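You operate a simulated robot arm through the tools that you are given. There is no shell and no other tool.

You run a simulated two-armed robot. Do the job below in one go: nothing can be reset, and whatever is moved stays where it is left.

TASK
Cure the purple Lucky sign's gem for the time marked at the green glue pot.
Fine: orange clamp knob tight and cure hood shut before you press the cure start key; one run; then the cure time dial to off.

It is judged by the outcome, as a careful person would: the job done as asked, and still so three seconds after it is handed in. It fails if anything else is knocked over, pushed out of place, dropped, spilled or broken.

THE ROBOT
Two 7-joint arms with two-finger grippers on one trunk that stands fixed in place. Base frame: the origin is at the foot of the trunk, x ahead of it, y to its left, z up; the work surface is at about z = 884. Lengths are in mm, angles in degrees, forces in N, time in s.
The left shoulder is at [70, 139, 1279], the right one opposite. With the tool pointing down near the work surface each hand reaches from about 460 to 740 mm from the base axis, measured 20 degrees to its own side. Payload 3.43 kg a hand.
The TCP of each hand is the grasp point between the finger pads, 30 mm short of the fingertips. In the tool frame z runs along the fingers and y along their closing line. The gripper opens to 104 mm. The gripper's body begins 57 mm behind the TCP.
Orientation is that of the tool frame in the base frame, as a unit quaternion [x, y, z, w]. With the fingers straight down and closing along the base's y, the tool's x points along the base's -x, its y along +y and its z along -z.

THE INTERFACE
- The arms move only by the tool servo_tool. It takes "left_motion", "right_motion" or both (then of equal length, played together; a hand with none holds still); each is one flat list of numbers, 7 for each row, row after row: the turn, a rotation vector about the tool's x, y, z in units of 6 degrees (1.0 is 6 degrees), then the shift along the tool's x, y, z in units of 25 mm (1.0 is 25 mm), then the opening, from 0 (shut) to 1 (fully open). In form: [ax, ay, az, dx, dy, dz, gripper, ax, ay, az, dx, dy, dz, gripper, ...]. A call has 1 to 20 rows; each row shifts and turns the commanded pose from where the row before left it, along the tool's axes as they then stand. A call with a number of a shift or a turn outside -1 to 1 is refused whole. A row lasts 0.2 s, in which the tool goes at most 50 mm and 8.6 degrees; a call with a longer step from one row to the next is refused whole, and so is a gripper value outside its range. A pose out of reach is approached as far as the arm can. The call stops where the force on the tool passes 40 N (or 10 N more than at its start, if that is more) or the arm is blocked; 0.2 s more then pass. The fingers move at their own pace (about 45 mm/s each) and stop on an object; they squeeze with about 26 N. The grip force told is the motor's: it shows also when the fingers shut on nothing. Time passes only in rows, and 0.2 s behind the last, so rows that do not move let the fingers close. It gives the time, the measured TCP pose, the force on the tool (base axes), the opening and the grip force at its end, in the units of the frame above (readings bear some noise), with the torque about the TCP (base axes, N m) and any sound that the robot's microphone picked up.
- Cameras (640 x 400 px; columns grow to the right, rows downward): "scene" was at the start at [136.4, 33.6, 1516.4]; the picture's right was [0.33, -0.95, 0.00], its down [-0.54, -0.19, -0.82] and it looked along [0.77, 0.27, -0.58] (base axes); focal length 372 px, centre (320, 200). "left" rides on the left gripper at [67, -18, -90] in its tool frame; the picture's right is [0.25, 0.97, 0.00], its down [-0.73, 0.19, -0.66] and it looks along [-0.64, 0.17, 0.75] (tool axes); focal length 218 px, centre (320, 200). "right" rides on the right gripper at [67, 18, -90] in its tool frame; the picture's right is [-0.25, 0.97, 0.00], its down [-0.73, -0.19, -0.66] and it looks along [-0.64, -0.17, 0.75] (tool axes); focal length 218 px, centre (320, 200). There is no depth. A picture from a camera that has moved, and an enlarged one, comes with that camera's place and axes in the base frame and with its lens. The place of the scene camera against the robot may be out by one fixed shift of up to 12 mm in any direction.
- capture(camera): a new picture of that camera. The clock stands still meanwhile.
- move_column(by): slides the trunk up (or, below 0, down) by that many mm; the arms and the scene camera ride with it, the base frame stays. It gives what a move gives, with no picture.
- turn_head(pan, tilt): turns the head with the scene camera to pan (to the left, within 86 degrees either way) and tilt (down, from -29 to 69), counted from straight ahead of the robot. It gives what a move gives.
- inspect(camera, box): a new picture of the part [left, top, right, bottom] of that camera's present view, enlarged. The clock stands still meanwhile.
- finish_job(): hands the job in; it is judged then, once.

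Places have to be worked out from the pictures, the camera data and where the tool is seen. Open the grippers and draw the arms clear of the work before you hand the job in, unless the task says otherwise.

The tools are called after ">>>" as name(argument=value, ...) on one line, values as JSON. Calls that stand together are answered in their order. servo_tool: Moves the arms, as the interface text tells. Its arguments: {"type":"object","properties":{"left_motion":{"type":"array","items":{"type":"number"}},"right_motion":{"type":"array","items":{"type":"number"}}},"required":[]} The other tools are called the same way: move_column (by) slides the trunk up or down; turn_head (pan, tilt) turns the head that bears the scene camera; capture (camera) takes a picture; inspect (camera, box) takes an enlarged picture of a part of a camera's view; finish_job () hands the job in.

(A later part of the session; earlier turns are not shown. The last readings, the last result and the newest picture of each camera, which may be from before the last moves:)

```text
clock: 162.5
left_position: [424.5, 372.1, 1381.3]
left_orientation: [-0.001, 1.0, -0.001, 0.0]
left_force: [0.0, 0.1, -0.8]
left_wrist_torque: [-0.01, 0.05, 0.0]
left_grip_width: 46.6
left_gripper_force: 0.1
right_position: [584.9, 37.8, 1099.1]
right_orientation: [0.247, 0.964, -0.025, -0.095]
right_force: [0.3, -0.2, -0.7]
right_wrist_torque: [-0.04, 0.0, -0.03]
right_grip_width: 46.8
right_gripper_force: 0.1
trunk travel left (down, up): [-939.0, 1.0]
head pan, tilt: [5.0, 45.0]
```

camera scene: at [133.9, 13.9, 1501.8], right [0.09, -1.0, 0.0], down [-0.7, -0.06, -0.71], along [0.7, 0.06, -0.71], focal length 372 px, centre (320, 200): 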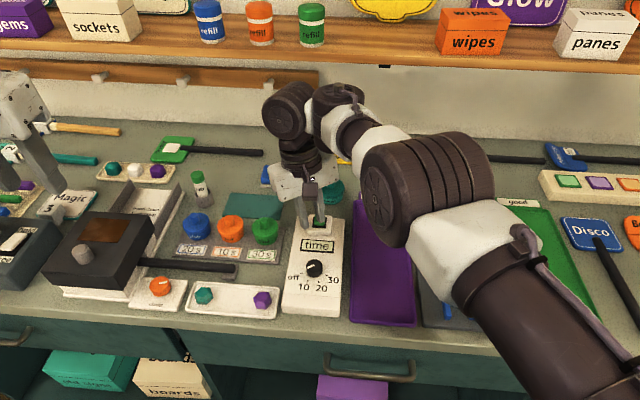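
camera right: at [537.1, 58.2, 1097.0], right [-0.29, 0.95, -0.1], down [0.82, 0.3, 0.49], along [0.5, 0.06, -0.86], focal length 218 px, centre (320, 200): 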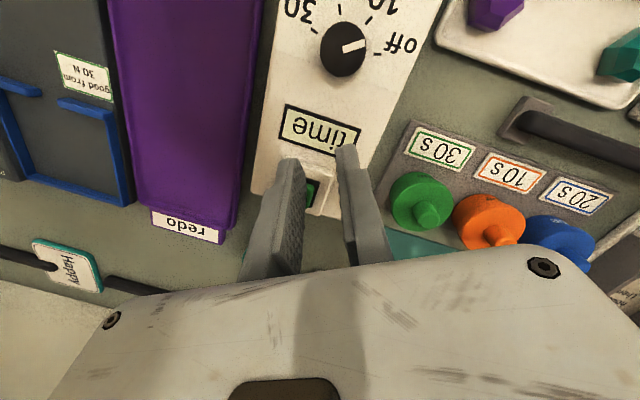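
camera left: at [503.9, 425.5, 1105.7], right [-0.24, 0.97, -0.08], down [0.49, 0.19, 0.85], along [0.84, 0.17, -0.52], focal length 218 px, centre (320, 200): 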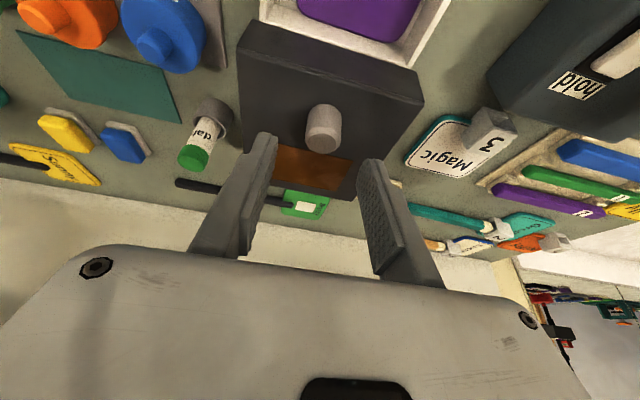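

The lean is 11° with no warnings. I'll bring the hand in and down to about (531, 52, 990), above the dial.

>>> servo_tool(right_motion=[0, 0, 0, 0.1, -0.016, 0.8, 0.45, 0, 0, 0, 0.15, -0.016, 0.8, 0.45, 0, 0, 0, 0.2, -0.016, 0.8, 0.45, 0, 0, 0, 0.25, -0.016, 0.8, 0.45, 0, 0, 0, 0.3, -0.016, 0.75, 0.45, 0, 0, 0, 0.385, -0.016, 0.75, 0.45])

>>> capture(camera="right")

>>> inspect(camera="right", box=[240, 80, 400, 180])

```text
clock: 164.1
left_position: [424.3, 372.9, 1381.3]
left_orientation: [-0.001, 1.0, 0.0, 0.0]
left_force: [-0.1, 1.2, 0.2]
left_wrist_torque: [0.0, -0.01, -0.04]
left_grip_width: 46.7
left_gripper_force: 0.0
right_position: [549.6, 26.8, 1000.1]
right_orientation: [0.265, 0.961, -0.033, -0.077]
right_force: [-0.3, -0.2, 0.1]
right_wrist_torque: [-0.02, 0.0, 0.01]
right_grip_width: 46.8
right_gripper_force: 0.1
trunk travel left (down, up): [-939.0, 1.0]
head pan, tilt: [5.0, 45.0]
stopped in row 6 (right hand): the arm was blocked; the commanded pose is now the measured one
```

```text
taken
camera right: at [517.3, 76.9, 1094.5], right [0.7, 0.7, -0.13], down [0.63, -0.52, 0.57], along [0.33, -0.49, -0.81], focal length 218 px, centre (320, 200)
```

right: 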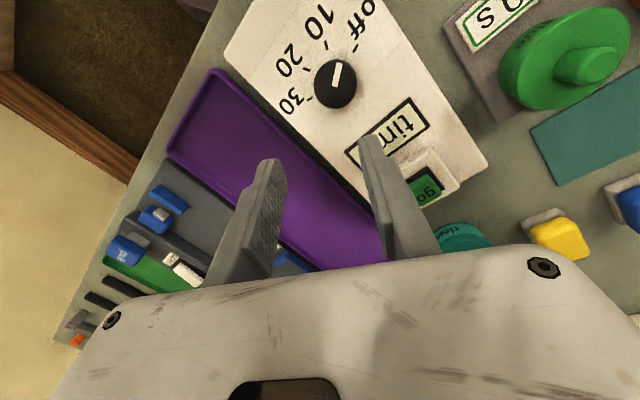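

```text
4.00 times, centred on (320, 130) of right
camera zoom: at [517.3, 76.9, 1094.5], right [0.7, 0.7, -0.13], down [0.63, -0.52, 0.57], along [0.33, -0.49, -0.81], focal length 873 px, centre (320, 480)
```

zoom: 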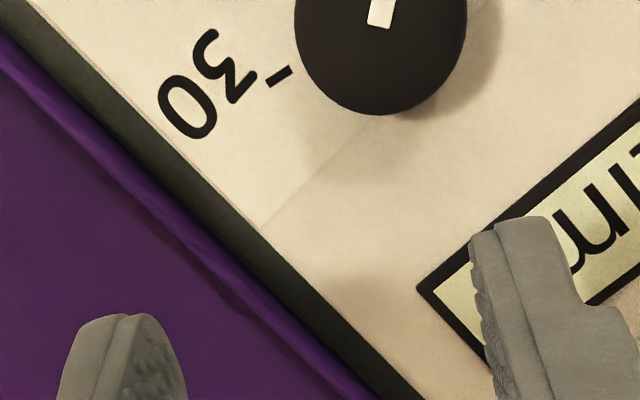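

The arm reports being blocked with no force at the tool, so perhaps a link is touching something. I'll look around with the head camera before moving further.

>>> capture(camera="scene")

>>> turn_head(pan=-45, tilt=40)

>>> capture(camera="scene")

```text
taken
camera scene: at [134.1, 12.1, 1666.8], right [0.09, -1.0, 0.0], down [-0.7, -0.06, -0.71], along [0.7, 0.06, -0.71], focal length 372 px, centre (320, 200)
```

scene: 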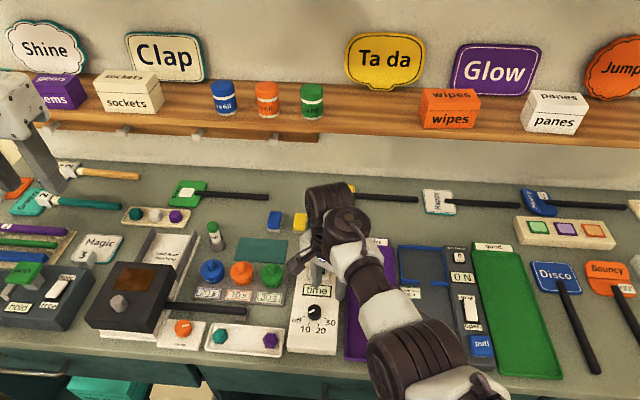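

```text
clock: 165.2
left_position: [424.5, 372.8, 1381.6]
left_orientation: [-0.001, 1.0, 0.0, 0.0]
left_force: [-0.8, -0.1, 0.6]
left_wrist_torque: [-0.04, -0.02, -0.01]
left_grip_width: 46.8
left_gripper_force: 0.1
right_position: [551.2, 27.3, 998.1]
right_orientation: [0.265, 0.961, -0.033, -0.077]
right_force: [0.4, -0.3, 0.5]
right_wrist_torque: [-0.02, 0.03, 0.02]
right_grip_width: 46.8
right_gripper_force: 0.1
trunk travel left (down, up): [-939.0, 1.0]
head pan, tilt: [-45.0, 40.0]
```

```text
taken
camera scene: at [113.4, -55.1, 1674.1], right [-0.71, -0.71, 0.0], down [-0.46, 0.45, -0.77], along [0.54, -0.54, -0.64], focal length 372 px, centre (320, 200)
```

scene: 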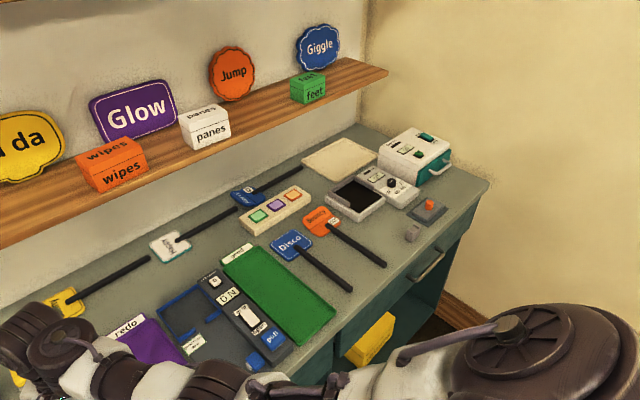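

The elbow now hangs below the shoulder–wrist line, a different posture from before, and nothing is touching. I'll try small slow steps to see whether the arm follows.

>>> servo_tool(right_motion=[0, 0, 0, 0.06, 0.11, 0, 0.45, 0, 0, 0, 0.06, 0.11, 0, 0.45, 0, 0, 0, 0.06, 0.11, 0, 0.45, 0, 0, 0, 0.06, 0.11, 0, 0.45])

```text
clock: 166.2
left_position: [423.9, 372.0, 1380.0]
left_orientation: [0.0, 1.0, 0.001, 0.0]
left_force: [0.2, 0.1, -0.1]
left_wrist_torque: [0.02, 0.0, -0.02]
left_grip_width: 46.5
left_gripper_force: 0.0
right_position: [552.4, 30.2, 994.0]
right_orientation: [0.269, 0.959, -0.039, -0.076]
right_force: [-0.1, -0.3, -0.4]
right_wrist_torque: [0.0, 0.01, 0.0]
right_grip_width: 46.7
right_gripper_force: 0.1
trunk travel left (down, up): [-939.0, 1.0]
head pan, tilt: [-45.0, 40.0]
```

The arm isn't following fully, as if something upstream of the wrist is in contact. I'll look straight down at the right arm near the trunk.

>>> turn_head(pan=-25, tilt=65)

>>> capture(camera="scene")

```text
clock: 167.1
left_position: [424.6, 372.0, 1381.0]
left_orientation: [-0.001, 1.0, -0.001, 0.0]
left_force: [0.1, -0.2, -0.7]
left_wrist_torque: [0.0, -0.01, 0.0]
left_grip_width: 46.6
left_gripper_force: 0.1
right_position: [554.7, 30.1, 996.8]
right_orientation: [0.27, 0.959, -0.037, -0.075]
right_force: [-0.3, 0.2, -0.7]
right_wrist_torque: [0.0, -0.01, 0.0]
right_grip_width: 46.7
right_gripper_force: 0.1
trunk travel left (down, up): [-939.0, 1.0]
head pan, tilt: [-25.0, 65.0]
```

```text
taken
camera scene: at [108.3, -20.8, 1641.8], right [-0.42, -0.91, 0.0], down [-0.82, 0.38, -0.42], along [0.38, -0.18, -0.91], focal length 372 px, centre (320, 200)
```

scene: 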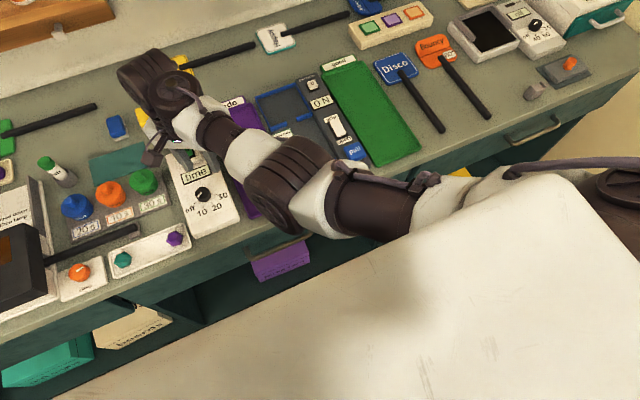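

The right upper arm appears to be tucked in against the robot's own chest, which explains the block. I'll move the right hand back toward its own side and up so the elbow can come outward.

>>> servo_tool(right_motion=[0, 0, 0, -0.295, -0.58, -0.296, 0.45, 0, 0, 0, -0.295, -0.58, -0.296, 0.45, 0, 0, 0, -0.295, -0.58, -0.296, 0.45, 0, 0, 0, -0.295, -0.58, -0.296, 0.45, 0, 0, 0, -0.295, -0.58, -0.296, 0.45])

>>> capture(camera="scene")

```text
clock: 168.3
left_position: [423.9, 370.6, 1381.3]
left_orientation: [-0.001, 1.0, -0.001, 0.0]
left_force: [-0.6, 0.5, -0.7]
left_wrist_torque: [-0.02, -0.02, 0.02]
left_grip_width: 46.9
left_gripper_force: 0.1
right_position: [549.1, -35.8, 1037.8]
right_orientation: [0.262, 0.961, -0.03, -0.079]
right_force: [-0.3, -0.1, 0.4]
right_wrist_torque: [-0.01, 0.0, -0.05]
right_grip_width: 46.8
right_gripper_force: 0.1
trunk travel left (down, up): [-939.0, 1.0]
head pan, tilt: [-25.0, 65.0]
```

```text
taken
camera scene: at [108.0, -21.5, 1641.8], right [-0.42, -0.91, 0.0], down [-0.82, 0.38, -0.42], along [0.38, -0.18, -0.91], focal length 372 px, centre (320, 200)
```

scene: 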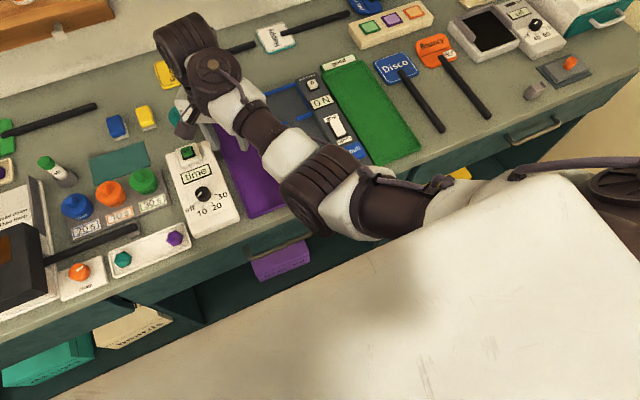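

It moved freely to (549, −36, 1038). Let me try retracting further inward from here.

>>> servo_tool(right_motion=[0, 0, 0, 0.327, -0.485, -0.107, 0.45, 0, 0, 0, 0.327, -0.485, -0.107, 0.45, 0, 0, 0, 0.327, -0.485, -0.107, 0.45, 0, 0, 0, 0.327, -0.485, -0.107, 0.45])

```text
clock: 169.3
left_position: [424.0, 372.6, 1381.8]
left_orientation: [-0.001, 1.0, 0.0, 0.0]
left_force: [-0.1, -0.2, 0.8]
left_wrist_torque: [0.0, 0.0, -0.01]
left_grip_width: 46.9
left_gripper_force: 0.1
right_position: [537.2, -48.8, 1026.9]
right_orientation: [0.262, 0.961, -0.03, -0.079]
right_force: [0.8, 0.2, -0.4]
right_wrist_torque: [0.01, -0.02, -0.01]
right_grip_width: 46.7
right_gripper_force: 0.1
right hand out of reach, approached as far as the arm can: row 1, 2, 3, 4
trunk travel left (down, up): [-939.0, 1.0]
head pan, tilt: [-25.0, 65.0]
```

It's still stopped at about 550 mm from the shoulder, as though the elbow is bent the wrong way with little range. I'll extend the arm out to its own side, straighten it fully, and let the elbow pass through straight to bend the other way. First, out and up.

>>> servo_tool(right_motion=[0, 0, 0, -0.735, -0.368, -0.4, 0.45, 0, 0, 0, -0.735, -0.368, -0.4, 0.45, 0, 0, 0, -0.735, -0.368, -0.4, 0.45, 0, 0, 0, -0.735, -0.368, -0.4, 0.45, 0, 0, 0, -0.735, -0.368, -0.4, 0.45, 0, 0, 0, -0.735, -0.368, -0.4, 0.45, 0, 0, 0, -0.735, -0.368, -0.4, 0.45, 0, 0, -1, 0, 0, 0, 0.45, 0, 0, -1, 0, 0, 0, 0.45, 0, 0, -1, 0, 0, 0, 0.45, 0, 0, -1, 0, 0, 0, 0.45, 0, 0, -1, 0, 0, 0, 0.45])

```text
clock: 171.9
left_position: [423.4, 371.8, 1381.5]
left_orientation: [-0.001, 1.0, -0.001, 0.0]
left_force: [0.3, 0.0, 0.3]
left_wrist_torque: [-0.03, 0.03, -0.04]
left_grip_width: 46.7
left_gripper_force: 0.1
right_position: [626.0, -166.5, 1081.0]
right_orientation: [0.003, 0.996, -0.009, -0.084]
right_force: [0.3, 0.1, -0.8]
right_wrist_torque: [-0.03, 0.0, 0.03]
right_grip_width: 46.6
right_gripper_force: 0.0
right hand out of reach, approached as far as the arm can: row 2
trunk travel left (down, up): [-939.0, 1.0]
head pan, tilt: [-25.0, 65.0]
```

Now at (626, −166, 1081). I'll straighten the tilt and extend toward the right-front until the arm is fully straight.

>>> servo_tool(right_motion=[-0.08, -0.8, 0, 0, 0, 0, 0.45, -0.08, -0.8, 0, 0, 0, 0, 0.45, 0, 0, 0, -0.533, -0.933, -0.4, 0.45, 0, 0, 0, -0.533, -0.933, -0.4, 0.45, 0, 0, 0, -0.533, -0.933, -0.4, 0.45, 0, 0, 0, -0.533, -0.933, -0.4, 0.45, 0, 0, 0, -0.533, -0.933, -0.4, 0.45, 0, 0, 0, -0.533, -0.933, -0.4, 0.45])

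>>> turn_head(pan=-45, tilt=35)

>>> capture(camera="scene")

```text
clock: 173.7
left_position: [424.7, 370.7, 1381.5]
left_orientation: [-0.001, 1.0, 0.0, 0.0]
left_force: [-0.6, 0.4, -0.8]
left_wrist_torque: [-0.01, -0.02, -0.02]
left_grip_width: 46.4
left_gripper_force: 0.0
right_position: [706.8, -308.3, 1142.8]
right_orientation: [0.005, 1.0, -0.001, 0.0]
right_force: [-0.4, -0.2, -0.4]
right_wrist_torque: [0.0, 0.01, -0.01]
right_grip_width: 46.7
right_gripper_force: 0.2
trunk travel left (down, up): [-939.0, 1.0]
head pan, tilt: [-25.0, 65.0]
```

```text
clock: 174.7
left_position: [424.4, 371.4, 1380.9]
left_orientation: [-0.001, 1.0, 0.001, -0.001]
left_force: [-0.8, 0.2, -0.2]
left_wrist_torque: [0.03, 0.0, -0.01]
left_grip_width: 46.8
left_gripper_force: 0.0
right_position: [705.2, -306.5, 1141.4]
right_orientation: [0.004, 1.0, -0.001, 0.0]
right_force: [-1.0, -0.1, 0.4]
right_wrist_torque: [-0.02, -0.01, 0.01]
right_grip_width: 46.5
right_gripper_force: 0.2
trunk travel left (down, up): [-939.0, 1.0]
head pan, tilt: [-45.0, 35.0]
```

```text
taken
camera scene: at [115.6, -57.2, 1681.6], right [-0.71, -0.71, 0.0], down [-0.41, 0.41, -0.82], along [0.58, -0.58, -0.57], focal length 372 px, centre (320, 200)
```

scene: 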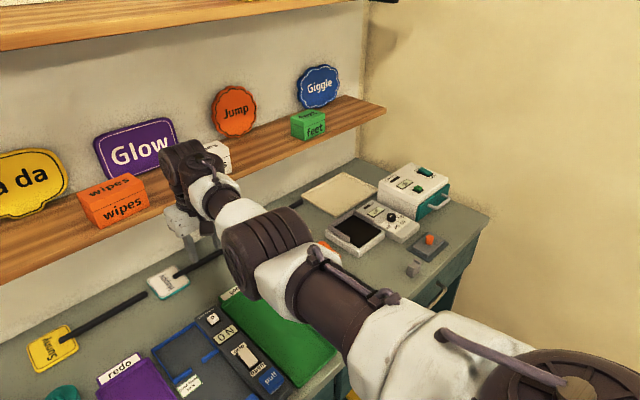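

The arm is nearly straight at (706, −307, 1142) with no flag yet. I'll swing further to the side to reach full extension, away from the shelf.

>>> servo_tool(right_motion=[0, 0, 0, 0.2, -1, 0.1, 0.45, 0, 0, 0, 0.2, -1, 0.1, 0.45, 0, 0, 0, 0.2, -1, 0.1, 0.45, 0, 0, 0, 0.2, -1, 0.1, 0.45, 0, 0, 0, 0.2, -1, 0.1, 0.45])

>>> capture(camera="scene")

```text
clock: 175.9
left_position: [423.3, 370.9, 1382.1]
left_orientation: [-0.001, 1.0, 0.0, 0.0]
left_force: [-0.2, -0.4, 0.3]
left_wrist_torque: [-0.01, 0.02, -0.03]
left_grip_width: 46.8
left_gripper_force: 0.0
right_position: [676.4, -434.5, 1129.4]
right_orientation: [0.005, 1.0, -0.001, 0.0]
right_force: [0.2, -0.6, -0.1]
right_wrist_torque: [-0.02, -0.02, -0.01]
right_grip_width: 47.0
right_gripper_force: 0.0
right hand out of reach, approached as far as the arm can: row 5
trunk travel left (down, up): [-939.0, 1.0]
head pan, tilt: [-45.0, 35.0]
```

```text
taken
camera scene: at [115.1, -59.0, 1681.6], right [-0.71, -0.71, 0.0], down [-0.41, 0.41, -0.82], along [0.58, -0.58, -0.57], focal length 372 px, centre (320, 200)
```

scene: 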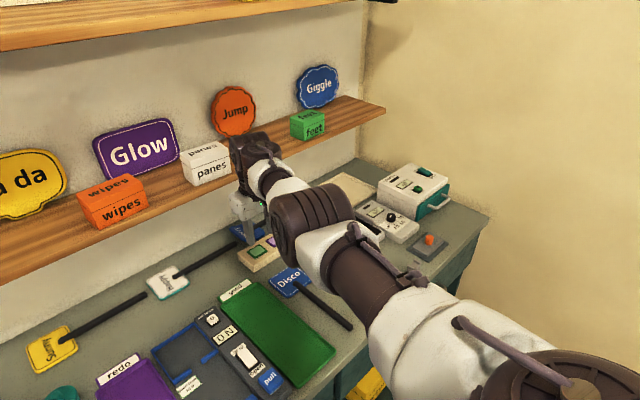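

The arm is now essentially straight (about 685 mm). I'll press downward at full extension and then come down-and-in, so the elbow bends upward when it folds.

>>> servo_tool(right_motion=[0, 0, 0, 0, 0, 0.6, 0.45, 0, 0, 0, 0, 0, 0.6, 0.45, 0, 0, 0, 0, 0, 0.6, 0.45, 0, 0, 0, 0, 0, 0.6, 0.45, 0, 0, 0, 0.3, 0.15, 0.5, 0.45, 0, 0, 0, 0.4, 0.2, 0.3, 0.45, 0, 0, 0, 0.5, 0.25, 0.1, 0.45, 0, 0, 0, 0.5, 0.25, 0, 0.45, 0, 0, 0, 0.5, 0.25, 0, 0.45])

>>> capture(camera="scene")

```text
clock: 177.9
left_position: [423.6, 371.9, 1382.0]
left_orientation: [-0.001, 1.0, 0.0, 0.0]
left_force: [-0.5, 0.9, 1.1]
left_wrist_torque: [0.02, -0.02, 0.01]
left_grip_width: 46.8
left_gripper_force: 0.0
right_position: [610.2, -405.1, 1057.6]
right_orientation: [0.005, 1.0, -0.001, 0.001]
right_force: [0.3, 0.4, 0.3]
right_wrist_torque: [-0.01, 0.0, 0.0]
right_grip_width: 46.9
right_gripper_force: 0.0
right hand out of reach, approached as far as the arm can: row 2, 4
trunk travel left (down, up): [-939.0, 1.0]
head pan, tilt: [-45.0, 35.0]
```

```text
taken
camera scene: at [115.2, -58.2, 1681.6], right [-0.71, -0.71, 0.0], down [-0.41, 0.41, -0.82], along [0.58, -0.58, -0.57], focal length 372 px, centre (320, 200)
```

scene: 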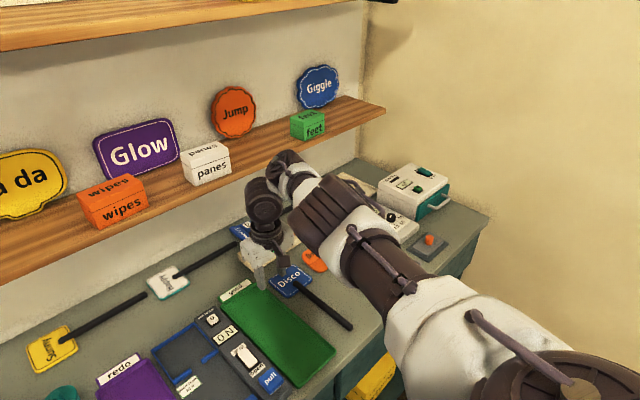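

The elbow now bends upward and outward. I'll continue retracting and see if it passes the old limit.

>>> servo_tool(right_motion=[0, 0, 0, 0.6, 0.4, 0, 0.45, 0, 0, 0, 0.6, 0.4, 0, 0.45, 0, 0, 0, 0.6, 0.4, 0, 0.45, 0, 0, 0, 0.6, 0.4, 0, 0.45, 0, 0, 0, 0.6, 0.4, 0, 0.45, 0, 0, 0, 0.6, 0.4, 0, 0.45])

>>> capture(camera="scene")

```text
clock: 179.3
left_position: [424.2, 371.5, 1381.4]
left_orientation: [0.0, 1.0, 0.0, 0.0]
left_force: [0.5, -0.1, 0.3]
left_wrist_torque: [0.0, 0.0, -0.02]
left_grip_width: 46.8
left_gripper_force: 0.1
right_position: [603.4, -399.0, 1057.0]
right_orientation: [0.005, 1.0, -0.001, 0.0]
right_force: [0.2, -0.3, -0.1]
right_wrist_torque: [-0.04, 0.0, 0.02]
right_grip_width: 46.9
right_gripper_force: 0.0
right hand out of reach, approached as far as the arm can: row 1, 2, 3, 4, 5, 6
trunk travel left (down, up): [-939.0, 1.0]
head pan, tilt: [-45.0, 35.0]
```

```text
taken
camera scene: at [115.7, -57.6, 1681.6], right [-0.71, -0.71, 0.0], down [-0.41, 0.41, -0.82], along [0.58, -0.58, -0.57], focal length 372 px, centre (320, 200)
```

scene: 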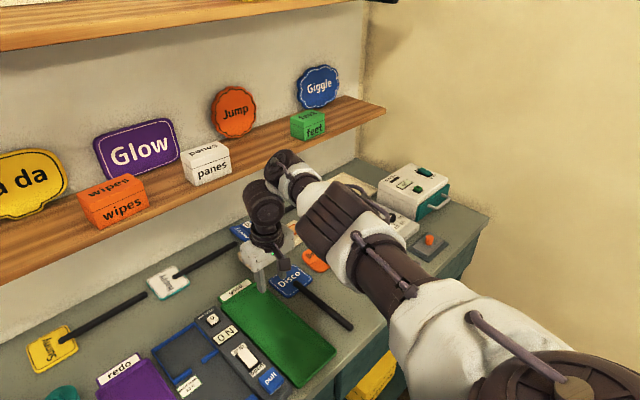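

Still limited with the elbow up. I'll try the opposite: extend again, press upward at full reach, then fold in with the elbow below.

>>> servo_tool(right_motion=[0, 0, 0, -0.7, -0.35, -0.2, 0.45, 0, 0, 0, -0.7, -0.35, -0.4, 0.45, 0, 0, 0, -0.7, -0.35, -0.6, 0.45, 0, 0, 0, -0.7, -0.35, -0.6, 0.45, 0, 0, 0, -0.5, -0.2, -0.6, 0.45, 0, 0, 0, 0, 0, -0.8, 0.45, 0, 0, 0, 0, 0, -0.8, 0.45, 0, 0, 0, 0, 0, -0.8, 0.45])

>>> capture(camera="scene")

```text
clock: 181.1
left_position: [423.8, 372.0, 1381.0]
left_orientation: [-0.001, 1.0, -0.001, 0.001]
left_force: [-0.5, 0.8, -0.1]
left_wrist_torque: [0.0, -0.01, -0.02]
left_grip_width: 46.7
left_gripper_force: 0.0
right_position: [671.4, -436.4, 1171.9]
right_orientation: [0.004, 1.0, -0.001, 0.0]
right_force: [0.1, 0.1, 0.2]
right_wrist_torque: [-0.06, 0.0, 0.02]
right_grip_width: 46.6
right_gripper_force: 0.1
right hand out of reach, approached as far as the arm can: row 4, 5
trunk travel left (down, up): [-939.0, 1.0]
head pan, tilt: [-45.0, 35.0]
```

```text
taken
camera scene: at [115.5, -56.6, 1681.6], right [-0.71, -0.71, 0.0], down [-0.41, 0.41, -0.82], along [0.58, -0.58, -0.57], focal length 372 px, centre (320, 200)
```

scene: 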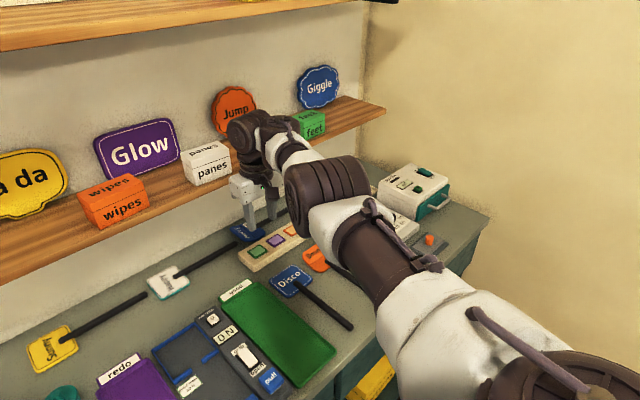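

Not quite straight yet. I'll push further outward while rising to carry the elbow through the straight position.

>>> servo_tool(right_motion=[0, 0, 0, -0.6, -0.3, 0, 0.45, 0, 0, 0, -0.6, -0.3, 0, 0.45, 0, 0, 0, -0.3, -0.15, -0.8, 0.45, 0, 0, 0, -0.3, -0.15, -0.8, 0.45, 0, 0, 0, -0.2, -0.1, -0.8, 0.45, 0, 0, 0, 0.2, 0.1, -0.8, 0.45, 0, 0, 0, 0.4, 0.2, -0.7, 0.45, 0, 0, 0, 0.5, 0.25, -0.5, 0.45, 0, 0, 0, 0.5, 0.25, -0.3, 0.45])

>>> capture(camera="scene")

```text
clock: 183.1
left_position: [423.1, 371.9, 1380.9]
left_orientation: [-0.001, 1.0, 0.0, 0.0]
left_force: [0.0, -1.3, 0.4]
left_wrist_torque: [0.01, -0.03, 0.03]
left_grip_width: 46.7
left_gripper_force: 0.0
right_position: [637.1, -434.3, 1291.2]
right_orientation: [0.005, 1.0, 0.0, 0.0]
right_force: [0.4, 0.2, -0.1]
right_wrist_torque: [-0.01, 0.0, -0.01]
right_grip_width: 46.9
right_gripper_force: 0.1
right hand out of reach, approached as far as the arm can: row 1, 2, 3, 4, 5
trunk travel left (down, up): [-939.0, 1.0]
head pan, tilt: [-45.0, 35.0]
```

```text
taken
camera scene: at [114.7, -57.4, 1681.7], right [-0.71, -0.71, 0.0], down [-0.41, 0.41, -0.82], along [0.58, -0.58, -0.57], focal length 372 px, centre (320, 200)
```

scene: 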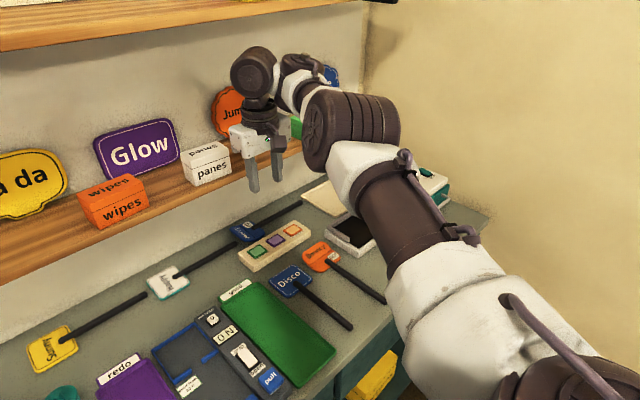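

The elbow still bends up and out, which is fine: with the column raised the dial lies about 574 mm from the shoulder, inside this posture's range. Before, the elbow had dropped inward; this time I'll approach along an arc keeping it up, checking as I go. First to (690, −250, 1150).

>>> servo_tool(right_motion=[0, 0, 0, -0.27, 0.92, 0.7, 0.45, 0, 0, 0, -0.27, 0.92, 0.7, 0.45, 0, 0, 0, -0.27, 0.92, 0.7, 0.45, 0, 0, 0, -0.27, 0.92, 0.7, 0.45, 0, 0, 0, -0.27, 0.92, 0.7, 0.45, 0, 0, 0, -0.27, 0.92, 0.7, 0.45, 0, 0, 0, -0.27, 0.92, 0.7, 0.45, 0, 0, 0, -0.27, 0.92, 0.7, 0.45])

>>> capture(camera="scene")

```text
clock: 184.9
left_position: [424.7, 373.0, 1380.9]
left_orientation: [0.0, 1.0, 0.0, 0.001]
left_force: [0.5, 0.1, -0.7]
left_wrist_torque: [0.0, 0.01, -0.02]
left_grip_width: 46.9
left_gripper_force: 0.0
right_position: [696.4, -248.6, 1151.0]
right_orientation: [0.005, 1.0, -0.002, 0.0]
right_force: [0.4, 0.3, -0.1]
right_wrist_torque: [0.0, 0.04, -0.03]
right_grip_width: 46.8
right_gripper_force: 0.0
trunk travel left (down, up): [-939.0, 1.0]
head pan, tilt: [-45.0, 35.0]
```

```text
taken
camera scene: at [116.5, -55.9, 1681.7], right [-0.71, -0.71, 0.0], down [-0.41, 0.4, -0.82], along [0.58, -0.58, -0.57], focal length 372 px, centre (320, 200)
```

scene: 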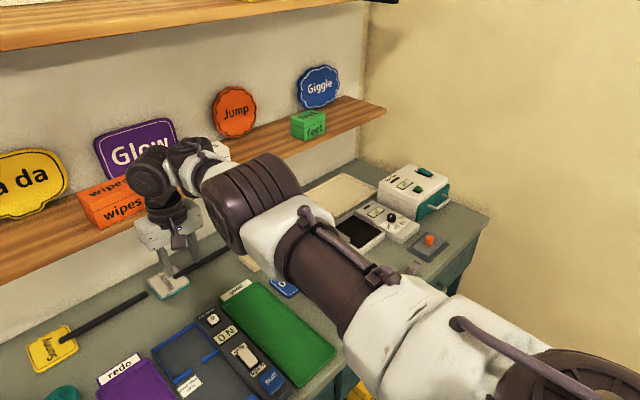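

The elbow stays up and out. Next waypoint: (690, −50, 1080).

>>> servo_tool(right_motion=[0, 0, 0, 0.03, 0.99, 0.35, 0.45, 0, 0, 0, 0.03, 0.99, 0.35, 0.45, 0, 0, 0, 0.03, 0.99, 0.35, 0.45, 0, 0, 0, 0.03, 0.99, 0.35, 0.45, 0, 0, 0, 0.03, 0.99, 0.35, 0.45, 0, 0, 0, 0.03, 0.99, 0.35, 0.45, 0, 0, 0, 0.03, 0.99, 0.35, 0.45, 0, 0, 0, 0.03, 0.99, 0.35, 0.45])

>>> turn_head(pan=-25, tilt=50)

>>> capture(camera="scene")

```text
clock: 186.7
left_position: [423.0, 373.4, 1381.0]
left_orientation: [-0.001, 1.0, 0.0, 0.001]
left_force: [-0.4, 0.9, -0.2]
left_wrist_torque: [-0.03, 0.05, 0.03]
left_grip_width: 46.9
left_gripper_force: 0.1
right_position: [684.5, -52.7, 1082.0]
right_orientation: [0.004, 1.0, -0.002, -0.001]
right_force: [0.1, 0.1, -0.7]
right_wrist_torque: [-0.03, -0.03, 0.02]
right_grip_width: 46.7
right_gripper_force: 0.1
right hand out of reach, approached as far as the arm can: row 8
trunk travel left (down, up): [-939.0, 1.0]
head pan, tilt: [-45.0, 35.0]
```

```text
clock: 187.5
left_position: [423.9, 372.3, 1381.1]
left_orientation: [-0.002, 1.0, 0.001, -0.001]
left_force: [-0.1, 0.0, -0.6]
left_wrist_torque: [-0.02, 0.0, 0.03]
left_grip_width: 46.9
left_gripper_force: 0.1
right_position: [686.0, -55.2, 1081.0]
right_orientation: [0.005, 1.0, -0.001, 0.0]
right_force: [-0.1, 0.9, -0.1]
right_wrist_torque: [-0.05, 0.01, 0.0]
right_grip_width: 46.7
right_gripper_force: 0.0
trunk travel left (down, up): [-939.0, 1.0]
head pan, tilt: [-25.0, 50.0]
```

```text
taken
camera scene: at [123.0, -27.5, 1660.0], right [-0.42, -0.91, 0.0], down [-0.69, 0.32, -0.64], along [0.58, -0.27, -0.77], focal length 372 px, centre (320, 200)
```

scene: 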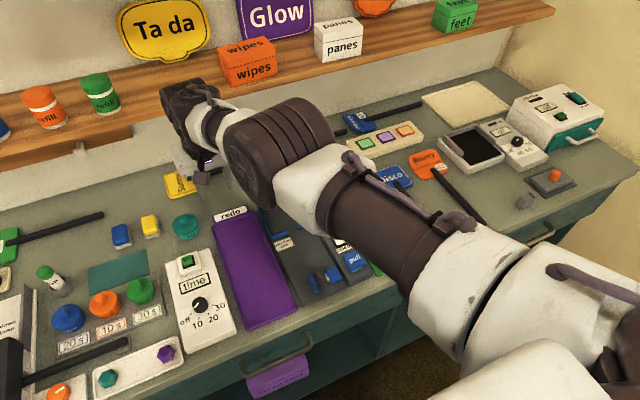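

Near the outer edge there; the arm is almost straight with the elbow slightly up. I'll come in and down to about (620, 30, 1030).

>>> servo_tool(right_motion=[0, 0, 0, 0.53, 0.5, 0.41, 0.45, 0, 0, 0, 0.53, 0.6, 0.41, 0.45, 0, 0, 0, 0.53, 0.7, 0.41, 0.45, 0, 0, 0, 0.53, 0.8, 0.41, 0.45, 0, 0, 0, 0.53, 0.8, 0.41, 0.45])

>>> capture(camera="scene")

```text
clock: 188.7
left_position: [424.3, 372.5, 1381.3]
left_orientation: [-0.001, 1.0, -0.002, 0.001]
left_force: [0.7, -0.7, 0.5]
left_wrist_torque: [0.04, -0.03, 0.02]
left_grip_width: 46.9
left_gripper_force: 0.0
right_position: [634.5, 31.0, 1024.7]
right_orientation: [0.005, 1.0, 0.0, -0.001]
right_force: [0.5, 0.0, 0.3]
right_wrist_torque: [0.04, 0.01, 0.0]
right_grip_width: 47.0
right_gripper_force: 0.0
right hand out of reach, approached as far as the arm can: row 4, 5
trunk travel left (down, up): [-939.0, 1.0]
head pan, tilt: [-25.0, 50.0]
```

```text
taken
camera scene: at [123.3, -26.9, 1659.9], right [-0.42, -0.91, 0.0], down [-0.69, 0.32, -0.64], along [0.58, -0.27, -0.77], focal length 372 px, centre (320, 200)
```

scene: 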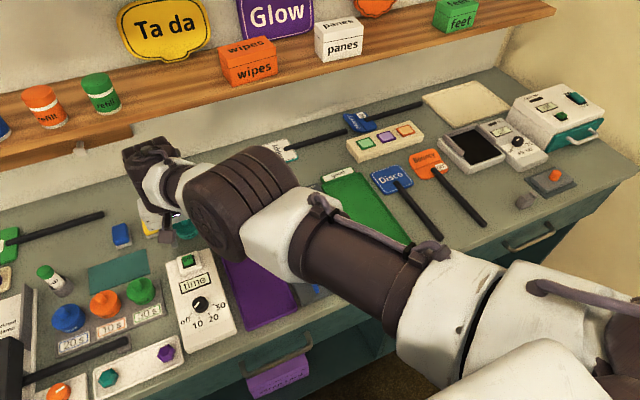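

It tightened again. The one direction that folded freely was up-and-in on the arm's own side, so I'll go back there and continue upward and inward toward something like the original high pose.

>>> servo_tool(right_motion=[0, 0, 0, -0.6, -0.8, -0.5, 0.45, 0, 0, 0, -0.6, -0.8, -0.5, 0.45, 0, 0, 0, -0.5, -0.9, -0.5, 0.45, 0, 0, 0, -0.3, -1, -0.5, 0.45, 0, 0, 0, -0.1, -1, -0.5, 0.45, 0, 0, 0, 0, -1, -0.5, 0.45, 0, 0, 0, 0, -1, -0.5, 0.45, 0, 0, 0, 0, -1, -0.5, 0.45, 0, 0, 0, 0, -1, -0.5, 0.45, 0, 0, 0, 0, -1, -0.5, 0.45, 0, 0, 0, 0.1, -1, -0.5, 0.45, 0, 0, 0, 0.1, -1, -0.5, 0.45, 0, 0, 0, 0.2, -1, -0.6, 0.45, 0, 0, 0, 0.2, -1, -0.6, 0.45, 0, 0, 0, 0.3, -1, -0.8, 0.45, 0, 0, 0, 0.3, -1, -0.8, 0.45])

>>> servo_tool(right_motion=[0, 0, 0, 0.3, -0.3, -0.9, 0.45, 0, 0, 0, 0.3, -0.3, -0.9, 0.45, 0, 0, 0, 0.3, 0, -0.9, 0.45, 0, 0, 0, 0.4, 0, -0.9, 0.45, 0, 0, 0, 0.4, 0.1, -0.9, 0.45])

```text
clock: 192.1
left_position: [422.7, 370.9, 1382.2]
left_orientation: [-0.001, 1.0, 0.002, 0.0]
left_force: [-0.5, -0.7, 0.4]
left_wrist_torque: [0.02, 0.01, -0.02]
left_grip_width: 46.7
left_gripper_force: 0.0
right_position: [664.3, -373.9, 1218.5]
right_orientation: [0.004, 1.0, 0.0, 0.0]
right_force: [0.2, 0.3, 0.0]
right_wrist_torque: [0.0, 0.04, -0.01]
right_grip_width: 46.9
right_gripper_force: 0.0
right hand out of reach, approached as far as the arm can: row 14, 15, 16
trunk travel left (down, up): [-939.0, 1.0]
head pan, tilt: [-25.0, 50.0]
```

```text
clock: 193.3
left_position: [422.7, 371.1, 1382.0]
left_orientation: [-0.001, 1.0, 0.0, 0.0]
left_force: [0.9, -1.0, 0.6]
left_wrist_torque: [0.01, -0.02, -0.01]
left_grip_width: 46.8
left_gripper_force: 0.0
right_position: [635.8, -392.3, 1314.6]
right_orientation: [0.017, 0.999, -0.014, -0.027]
right_force: [-0.2, -0.1, -0.2]
right_wrist_torque: [0.0, -0.03, -0.03]
right_grip_width: 46.7
right_gripper_force: 0.1
right hand out of reach, approached as far as the arm can: row 1, 2, 5
trunk travel left (down, up): [-939.0, 1.0]
head pan, tilt: [-25.0, 50.0]
```

Now at (636, −392, 1315). I'll keep going up and in.

>>> servo_tool(right_motion=[0, 0, 0, 0.5, 0, -0.7, 0.45, 0, 0, 0, 0.5, 0, -0.7, 0.45, 0, 0, 0, 0.5, 0, -0.7, 0.45, 0, 0, 0, 0.5, 0, -0.7, 0.45, 0, 0, 0, 0.5, 0, -0.7, 0.45, 0, 0, 0, 0.5, 0, -0.7, 0.45])

>>> turn_head(pan=-50, tilt=15)

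>>> capture(camera="scene")

```text
clock: 194.7
left_position: [424.2, 370.2, 1381.4]
left_orientation: [0.0, 1.0, 0.0, 0.0]
left_force: [0.2, -0.1, 0.9]
left_wrist_torque: [0.0, 0.01, -0.01]
left_grip_width: 46.9
left_gripper_force: 0.1
right_position: [638.8, -398.7, 1348.5]
right_orientation: [0.017, 0.999, -0.014, -0.028]
right_force: [0.3, 0.3, 0.4]
right_wrist_torque: [0.02, -0.02, 0.01]
right_grip_width: 46.8
right_gripper_force: 0.1
right hand out of reach, approached as far as the arm can: row 1, 2, 3, 4, 5, 6
trunk travel left (down, up): [-939.0, 1.0]
head pan, tilt: [-25.0, 50.0]
```

```text
clock: 195.7
left_position: [424.9, 370.4, 1381.1]
left_orientation: [-0.001, 1.0, 0.001, 0.0]
left_force: [0.5, 0.3, -1.3]
left_wrist_torque: [-0.02, -0.02, 0.0]
left_grip_width: 46.9
left_gripper_force: 0.1
right_position: [639.5, -398.0, 1348.6]
right_orientation: [0.017, 0.999, -0.014, -0.028]
right_force: [0.0, 0.9, -0.5]
right_wrist_torque: [-0.03, 0.0, 0.0]
right_grip_width: 46.8
right_gripper_force: 0.0
trunk travel left (down, up): [-939.0, 1.0]
head pan, tilt: [-50.0, 15.0]
```

```text
taken
camera scene: at [113.5, -66.8, 1713.5], right [-0.77, -0.64, 0.0], down [-0.17, 0.2, -0.97], along [0.62, -0.74, -0.26], focal length 372 px, centre (320, 200)
```

scene: 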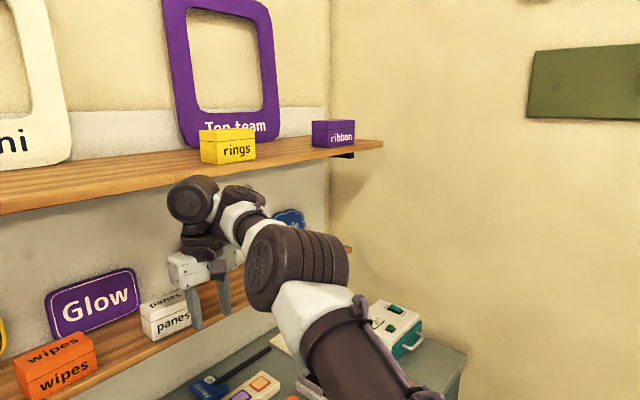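

I now think the right elbow is tucked in with the forearm pointing straight ahead, whereas originally the elbow was out to the side. Pushing the wrist counter-clockwise past its stop near the inner area should swing the elbow back out. I'll first return the column to its original height.

>>> move_column(by=-165)

>>> servo_tool(right_motion=[0, 0, 0, -0.4, 0.9, 0.7, 0.45, 0, 0, 0, -0.4, 0.9, 0.6, 0.45, 0, 0, 0, -0.3, 0.9, 0.5, 0.45, 0, 0, 0, -0.3, 0.9, 0.4, 0.45, 0, 0, 0, 0, 1, 0.4, 0.45, 0, 0, 0, 0, 1, 0.4, 0.45])

```text
clock: 197.6
left_position: [424.0, 371.4, 1215.8]
left_orientation: [-0.001, 1.0, 0.0, 0.001]
left_force: [1.0, 0.0, 0.0]
left_wrist_torque: [0.03, 0.02, -0.01]
left_grip_width: 46.9
left_gripper_force: 0.1
right_position: [639.1, -399.4, 1183.3]
right_orientation: [0.016, 0.999, -0.015, -0.027]
right_force: [-0.7, -0.5, -0.2]
right_wrist_torque: [0.0, -0.01, -0.05]
right_grip_width: 46.7
right_gripper_force: 0.1
trunk travel left (down, up): [-774.0, 166.0]
head pan, tilt: [-50.0, 15.0]
```

```text
clock: 199.0
left_position: [423.9, 373.0, 1216.2]
left_orientation: [-0.002, 1.0, -0.001, 0.0]
left_force: [-0.6, -0.2, 0.2]
left_wrist_torque: [-0.03, -0.02, 0.03]
left_grip_width: 46.9
left_gripper_force: 0.3
right_position: [675.5, -261.0, 1102.4]
right_orientation: [0.017, 0.999, -0.014, -0.028]
right_force: [0.3, 0.1, -0.6]
right_wrist_torque: [-0.01, -0.03, -0.03]
right_grip_width: 46.8
right_gripper_force: 0.0
trunk travel left (down, up): [-774.0, 166.0]
head pan, tilt: [-50.0, 15.0]
```

Now across toward (660, 45, 1060).

>>> servo_tool(right_motion=[0, 0, 0, 0, 1, 0.15, 0.45, 0, 0, 0, 0, 1, 0.15, 0.45, 0, 0, 0, 0, 1, 0.15, 0.45, 0, 0, 0, 0, 1, 0.15, 0.45, 0, 0, 0, 0, 1, 0.15, 0.45, 0, 0, 0, 0, 1, 0.15, 0.45, 0, 0, 0, 0, 1, 0.15, 0.45, 0, 0, 0, 0.1, 1, 0.15, 0.45, 0, 0, 0, 0.1, 1, 0.15, 0.45, 0, 0, 0, 0.2, 1, 0.15, 0.45, 0, 0, 0, 0.2, 1, 0.15, 0.45, 0, 0, 0, 0.2, 1, 0.15, 0.45])

```text
clock: 201.6
left_position: [424.7, 373.9, 1214.5]
left_orientation: [-0.001, 1.0, 0.0, -0.001]
left_force: [0.5, 0.4, 0.9]
left_wrist_torque: [-0.02, -0.01, -0.02]
left_grip_width: 46.9
left_gripper_force: 0.0
right_position: [661.0, 38.1, 1050.2]
right_orientation: [0.017, 0.999, -0.015, -0.027]
right_force: [0.6, -0.3, -0.5]
right_wrist_torque: [-0.01, 0.01, 0.02]
right_grip_width: 46.7
right_gripper_force: 0.2
trunk travel left (down, up): [-774.0, 166.0]
head pan, tilt: [-50.0, 15.0]
```

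Reached without flags. I'll trim the small tilt and wind the wrist counter-clockwise by 240°.

>>> servo_tool(right_motion=[-0.277, -0.52, 0, 0, 0, 0, 0.45, 0, 0, -1, 0, 0, 0, 0.45, 0, 0, -1, 0, 0, 0, 0.45, 0, 0, -1, 0, 0, 0, 0.45, 0, 0, -1, 0, 0, 0, 0.45, 0, 0, -1, 0, 0, 0, 0.45, 0, 0, -1, 0, 0, 0, 0.45, 0, 0, -1, 0, 0, 0, 0.45, 0, 0, -1, 0, 0, 0, 0.45, 0, 0, -1, 0, 0, 0, 0.45, 0, 0, -1, 0, 0, 0, 0.45, 0, 0, -1, 0, 0, 0, 0.45, 0, 0, -1, 0, 0, 0, 0.45, 0, 0, -1, 0, 0, 0, 0.45, 0, 0, -1, 0, 0, 0, 0.45, 0, 0, -1, 0, 0, 0, 0.45, 0, 0, -1, 0, 0, 0, 0.45, 0, 0, -1, 0, 0, 0, 0.45, 0, 0, -1, 0, 0, 0, 0.45, 0, 0, -1, 0, 0, 0, 0.45])

>>> servo_tool(right_motion=[0, 0, -1, 0, 0, 0, 0.45, 0, 0, -1, 0, 0, 0, 0.45, 0, 0, -1, 0, 0, 0, 0.45, 0, 0, -1, 0, 0, 0, 0.45, 0, 0, -1, 0, 0, 0, 0.45, 0, 0, -1, 0, 0, 0, 0.45, 0, 0, -1, 0, 0, 0, 0.45, 0, 0, -1, 0, 0, 0, 0.45, 0, 0, -1, 0, 0, 0, 0.45, 0, 0, -1, 0, 0, 0, 0.45, 0, 0, -1, 0, 0, 0, 0.45, 0, 0, -1, 0, 0, 0, 0.45, 0, 0, -1, 0, 0, 0, 0.45, 0, 0, -1, 0, 0, 0, 0.45, 0, 0, -1, 0, 0, 0, 0.45, 0, 0, -1, 0, 0, 0, 0.45, 0, 0, -1, 0, 0, 0, 0.45, 0, 0, -1, 0, 0, 0, 0.45, 0, 0, -1, 0, 0, 0, 0.45, 0, 0, -1, 0, 0, 0, 0.45])

```text
clock: 205.8
left_position: [424.1, 371.1, 1215.8]
left_orientation: [-0.001, 1.0, 0.0, 0.0]
left_force: [-0.1, 0.3, -0.2]
left_wrist_torque: [-0.01, 0.0, 0.0]
left_grip_width: 47.0
left_gripper_force: 0.1
right_position: [663.1, 37.1, 1048.7]
right_orientation: [0.83, -0.557, 0.0, 0.0]
right_force: [-0.6, -0.1, 0.2]
right_wrist_torque: [0.0, 0.02, -0.03]
right_grip_width: 46.8
right_gripper_force: 0.1
trunk travel left (down, up): [-774.0, 166.0]
head pan, tilt: [-50.0, 15.0]
```

```text
clock: 210.0
left_position: [424.0, 371.4, 1216.3]
left_orientation: [-0.001, 1.0, -0.001, 0.0]
left_force: [-0.1, 0.0, -0.3]
left_wrist_torque: [-0.01, -0.02, 0.03]
left_grip_width: 46.9
left_gripper_force: 0.0
right_position: [659.9, 34.3, 1049.3]
right_orientation: [0.898, 0.44, 0.0, 0.001]
right_force: [-0.1, 0.5, -0.4]
right_wrist_torque: [-0.01, -0.04, -0.02]
right_grip_width: 46.7
right_gripper_force: 0.0
right hand out of reach, approached as far as the arm can: row 20
trunk travel left (down, up): [-774.0, 166.0]
head pan, tilt: [-50.0, 15.0]
```

The counter-clockwise stop is at about −232° here. I'll keep pushing in batches and watch how the arm shifts.

>>> servo_tool(right_motion=[0, 0, -1, 0, 0, 0, 0.45, 0, 0, -1, 0, 0, 0, 0.45, 0, 0, -1, 0, 0, 0, 0.45, 0, 0, -1, 0, 0, 0, 0.45, 0, 0, -1, 0, 0, 0, 0.45, 0, 0, -1, 0, 0, 0, 0.45, 0, 0, -1, 0, 0, 0, 0.45, 0, 0, -1, 0, 0, 0, 0.45, 0, 0, -1, 0, 0, 0, 0.45, 0, 0, -1, 0, 0, 0, 0.45])

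>>> turn_head(pan=-25, tilt=50)

>>> capture(camera="scene")

```text
clock: 212.2
left_position: [423.2, 372.2, 1216.4]
left_orientation: [-0.002, 1.0, 0.0, 0.0]
left_force: [0.3, -1.0, -0.1]
left_wrist_torque: [-0.01, 0.02, 0.02]
left_grip_width: 46.7
left_gripper_force: 0.0
right_position: [646.8, -29.7, 1043.3]
right_orientation: [0.719, 0.695, 0.023, 0.017]
right_force: [0.4, 0.4, 1.3]
right_wrist_torque: [-0.01, 0.05, -0.01]
right_grip_width: 46.8
right_gripper_force: 0.0
right hand out of reach, approached as far as the arm can: row 1, 2, 3, 4, 5, 6, 7, 8, 9, 10
trunk travel left (down, up): [-774.0, 166.0]
head pan, tilt: [-50.0, 15.0]
```

```text
clock: 213.2
left_position: [424.6, 371.7, 1216.0]
left_orientation: [-0.002, 1.0, 0.0, 0.0]
left_force: [-0.5, -0.2, -0.5]
left_wrist_torque: [0.01, -0.02, 0.01]
left_grip_width: 46.6
left_gripper_force: 0.1
right_position: [645.7, -30.0, 1042.7]
right_orientation: [0.719, 0.695, 0.024, 0.017]
right_force: [-0.2, -1.2, -0.6]
right_wrist_torque: [0.01, 0.02, 0.02]
right_grip_width: 46.8
right_gripper_force: 0.0
trunk travel left (down, up): [-774.0, 166.0]
head pan, tilt: [-25.0, 50.0]
```

```text
taken
camera scene: at [123.2, -27.9, 1495.0], right [-0.42, -0.91, 0.0], down [-0.69, 0.32, -0.64], along [0.58, -0.27, -0.77], focal length 372 px, centre (320, 200)
```

scene: 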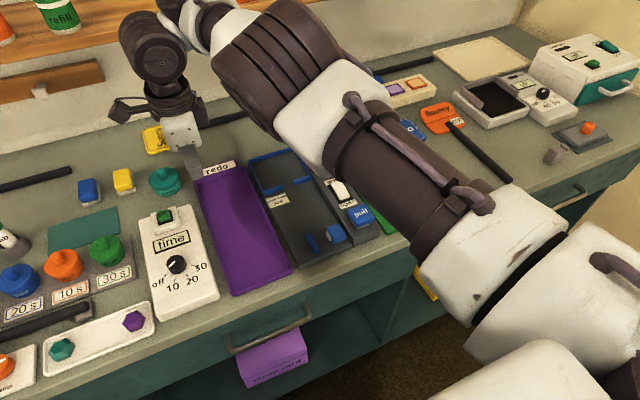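

It's working: the hand has turned another 36° and the elbow is swinging outward. I'll push on.

>>> servo_tool(right_motion=[0, 0, -1, 0, 0, 0, 0.45, 0, 0, -1, 0, 0, 0, 0.45, 0, 0, -1, 0, 0, 0, 0.45, 0, 0, -1, 0, 0, 0, 0.45, 0, 0, -1, 0, 0, 0, 0.45, 0, 0, -1, 0, 0, 0, 0.45, 0, 0, -1, 0, 0, 0, 0.45, 0, 0, -1, 0, 0, 0, 0.45, 0, 0, -1, 0, 0, 0, 0.45, 0, 0, -1, 0, 0, 0, 0.45])

>>> capture(camera="scene")

```text
clock: 215.4
left_position: [423.3, 370.8, 1216.2]
left_orientation: [-0.002, 1.0, 0.0, 0.0]
left_force: [-0.8, -0.9, 0.3]
left_wrist_torque: [0.02, -0.01, -0.01]
left_grip_width: 46.5
left_gripper_force: 0.0
right_position: [645.0, -29.5, 1042.9]
right_orientation: [0.718, 0.695, 0.024, 0.017]
right_force: [-0.7, -0.5, 0.0]
right_wrist_torque: [0.01, 0.03, 0.0]
right_grip_width: 46.7
right_gripper_force: 0.1
right hand out of reach, approached as far as the arm can: row 1, 2, 3, 4, 5, 6, 7, 8, 9, 10
trunk travel left (down, up): [-774.0, 166.0]
head pan, tilt: [-25.0, 50.0]
```

```text
taken
camera scene: at [123.1, -27.7, 1494.9], right [-0.42, -0.91, 0.0], down [-0.69, 0.32, -0.64], along [0.58, -0.27, -0.77], focal length 372 px, centre (320, 200)
```

scene: 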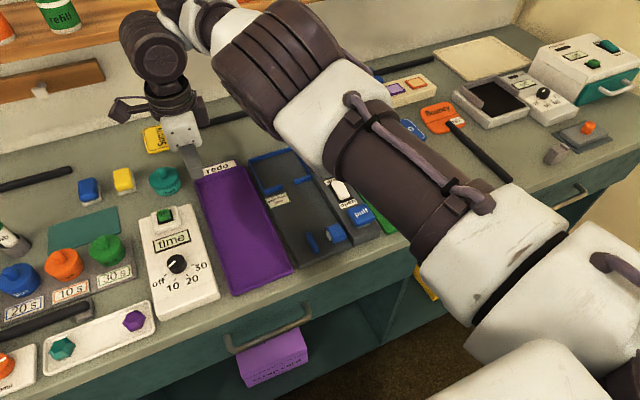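

It has settled at −268°. I'll back the wrist off the stop by 24° and test a retraction.

>>> servo_tool(right_motion=[0, 0, 1, 0, 0, 0, 0.45, 0, 0, 1, 0, 0, 0, 0.45, 0, 0, 1, 0, 0, 0, 0.45, 0, 0, 1, 0, 0, 0, 0.45, 0, 0, 0, -0.175, -0.36, 0, 0.45, 0, 0, 0, -0.175, -0.36, 0, 0.45, 0, 0, 0, -0.175, -0.36, 0, 0.45, 0, 0, 0, -0.175, -0.36, 0, 0.45])

```text
clock: 217.2
left_position: [424.3, 371.8, 1217.0]
left_orientation: [0.0, 1.0, 0.0, 0.0]
left_force: [0.1, -0.4, 0.2]
left_wrist_torque: [0.0, 0.0, -0.01]
left_grip_width: 47.1
left_gripper_force: 0.0
right_position: [646.4, -28.6, 1042.2]
right_orientation: [0.847, 0.531, 0.027, 0.011]
right_force: [0.3, -0.8, -0.9]
right_wrist_torque: [0.04, -0.01, 0.02]
right_grip_width: 47.0
right_gripper_force: 0.0
right hand out of reach, approached as far as the arm can: row 5, 6, 7, 8
trunk travel left (down, up): [-774.0, 166.0]
head pan, tilt: [-25.0, 50.0]
```

The stop has moved by about 22°, so the posture did improve. I'll push again at the stop while also pulling inward a little each step.

>>> servo_tool(right_motion=[0, 0, -1, 0, 0, 0, 0.45, 0, 0, -1, 0, 0, 0, 0.45, 0, 0, -1, 0, 0, 0, 0.45, 0, 0, -1, 0, 0, 0, 0.45, 0, 0, -1, 0, -0.2, 0, 0.45, 0, 0, -1, 0, -0.2, 0, 0.45, 0, 0, -1, 0, -0.2, 0, 0.45, 0, 0, -1, 0, -0.2, 0, 0.45, 0, 0, -1, 0, -0.2, 0, 0.45, 0, 0, -1, 0, -0.2, 0, 0.45, 0, 0, -1, 0, -0.2, 0, 0.45, 0, 0, -1, 0, -0.2, 0, 0.45])

```text
clock: 219.8
left_position: [423.0, 373.5, 1215.6]
left_orientation: [-0.001, 1.0, -0.002, 0.0]
left_force: [0.3, 0.5, 0.2]
left_wrist_torque: [-0.02, 0.01, -0.01]
left_grip_width: 46.7
left_gripper_force: 0.1
right_position: [640.0, -6.7, 1050.9]
right_orientation: [0.41, 0.909, 0.046, 0.063]
right_force: [-0.5, 0.0, 0.0]
right_wrist_torque: [-0.01, 0.01, 0.02]
right_grip_width: 46.9
right_gripper_force: 0.0
right hand out of reach, approached as far as the arm can: row 5, 6, 7, 8, 9
trunk travel left (down, up): [-774.0, 166.0]
head pan, tilt: [-25.0, 50.0]
```

Excellent: the hand turned another 43° and the last rows went freely, so the posture is nearly back to the original. Let me test a retraction now.

>>> servo_tool(right_motion=[0, 0, 0, 0.263, -0.296, -0.061, 0.45, 0, 0, 0, 0.263, -0.296, -0.061, 0.45, 0, 0, 0, 0.263, -0.296, -0.061, 0.45, 0, 0, 0, 0.263, -0.296, -0.061, 0.45])

>>> capture(camera="scene")

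```text
clock: 220.8
left_position: [424.4, 370.9, 1216.9]
left_orientation: [-0.001, 1.0, 0.0, 0.0]
left_force: [0.0, 0.7, -0.6]
left_wrist_torque: [0.02, 0.01, 0.0]
left_grip_width: 46.9
left_gripper_force: 0.1
right_position: [600.9, -11.1, 1051.5]
right_orientation: [0.411, 0.908, 0.046, 0.061]
right_force: [0.4, -0.1, -0.2]
right_wrist_torque: [-0.02, 0.01, 0.0]
right_grip_width: 46.8
right_gripper_force: 0.0
trunk travel left (down, up): [-774.0, 166.0]
head pan, tilt: [-25.0, 50.0]
```

```text
taken
camera scene: at [122.6, -28.0, 1494.9], right [-0.42, -0.91, 0.0], down [-0.69, 0.32, -0.64], along [0.58, -0.27, -0.77], focal length 372 px, centre (320, 200)
```

scene: 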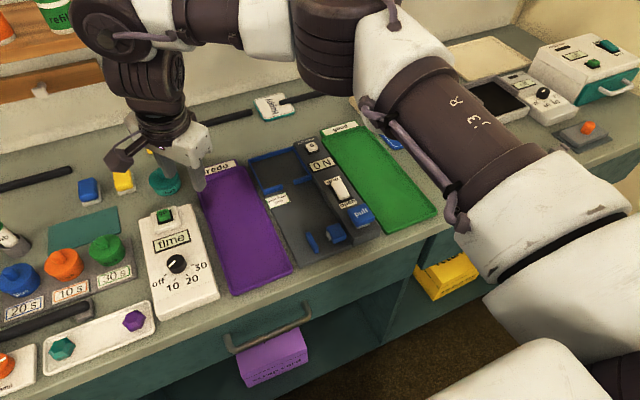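

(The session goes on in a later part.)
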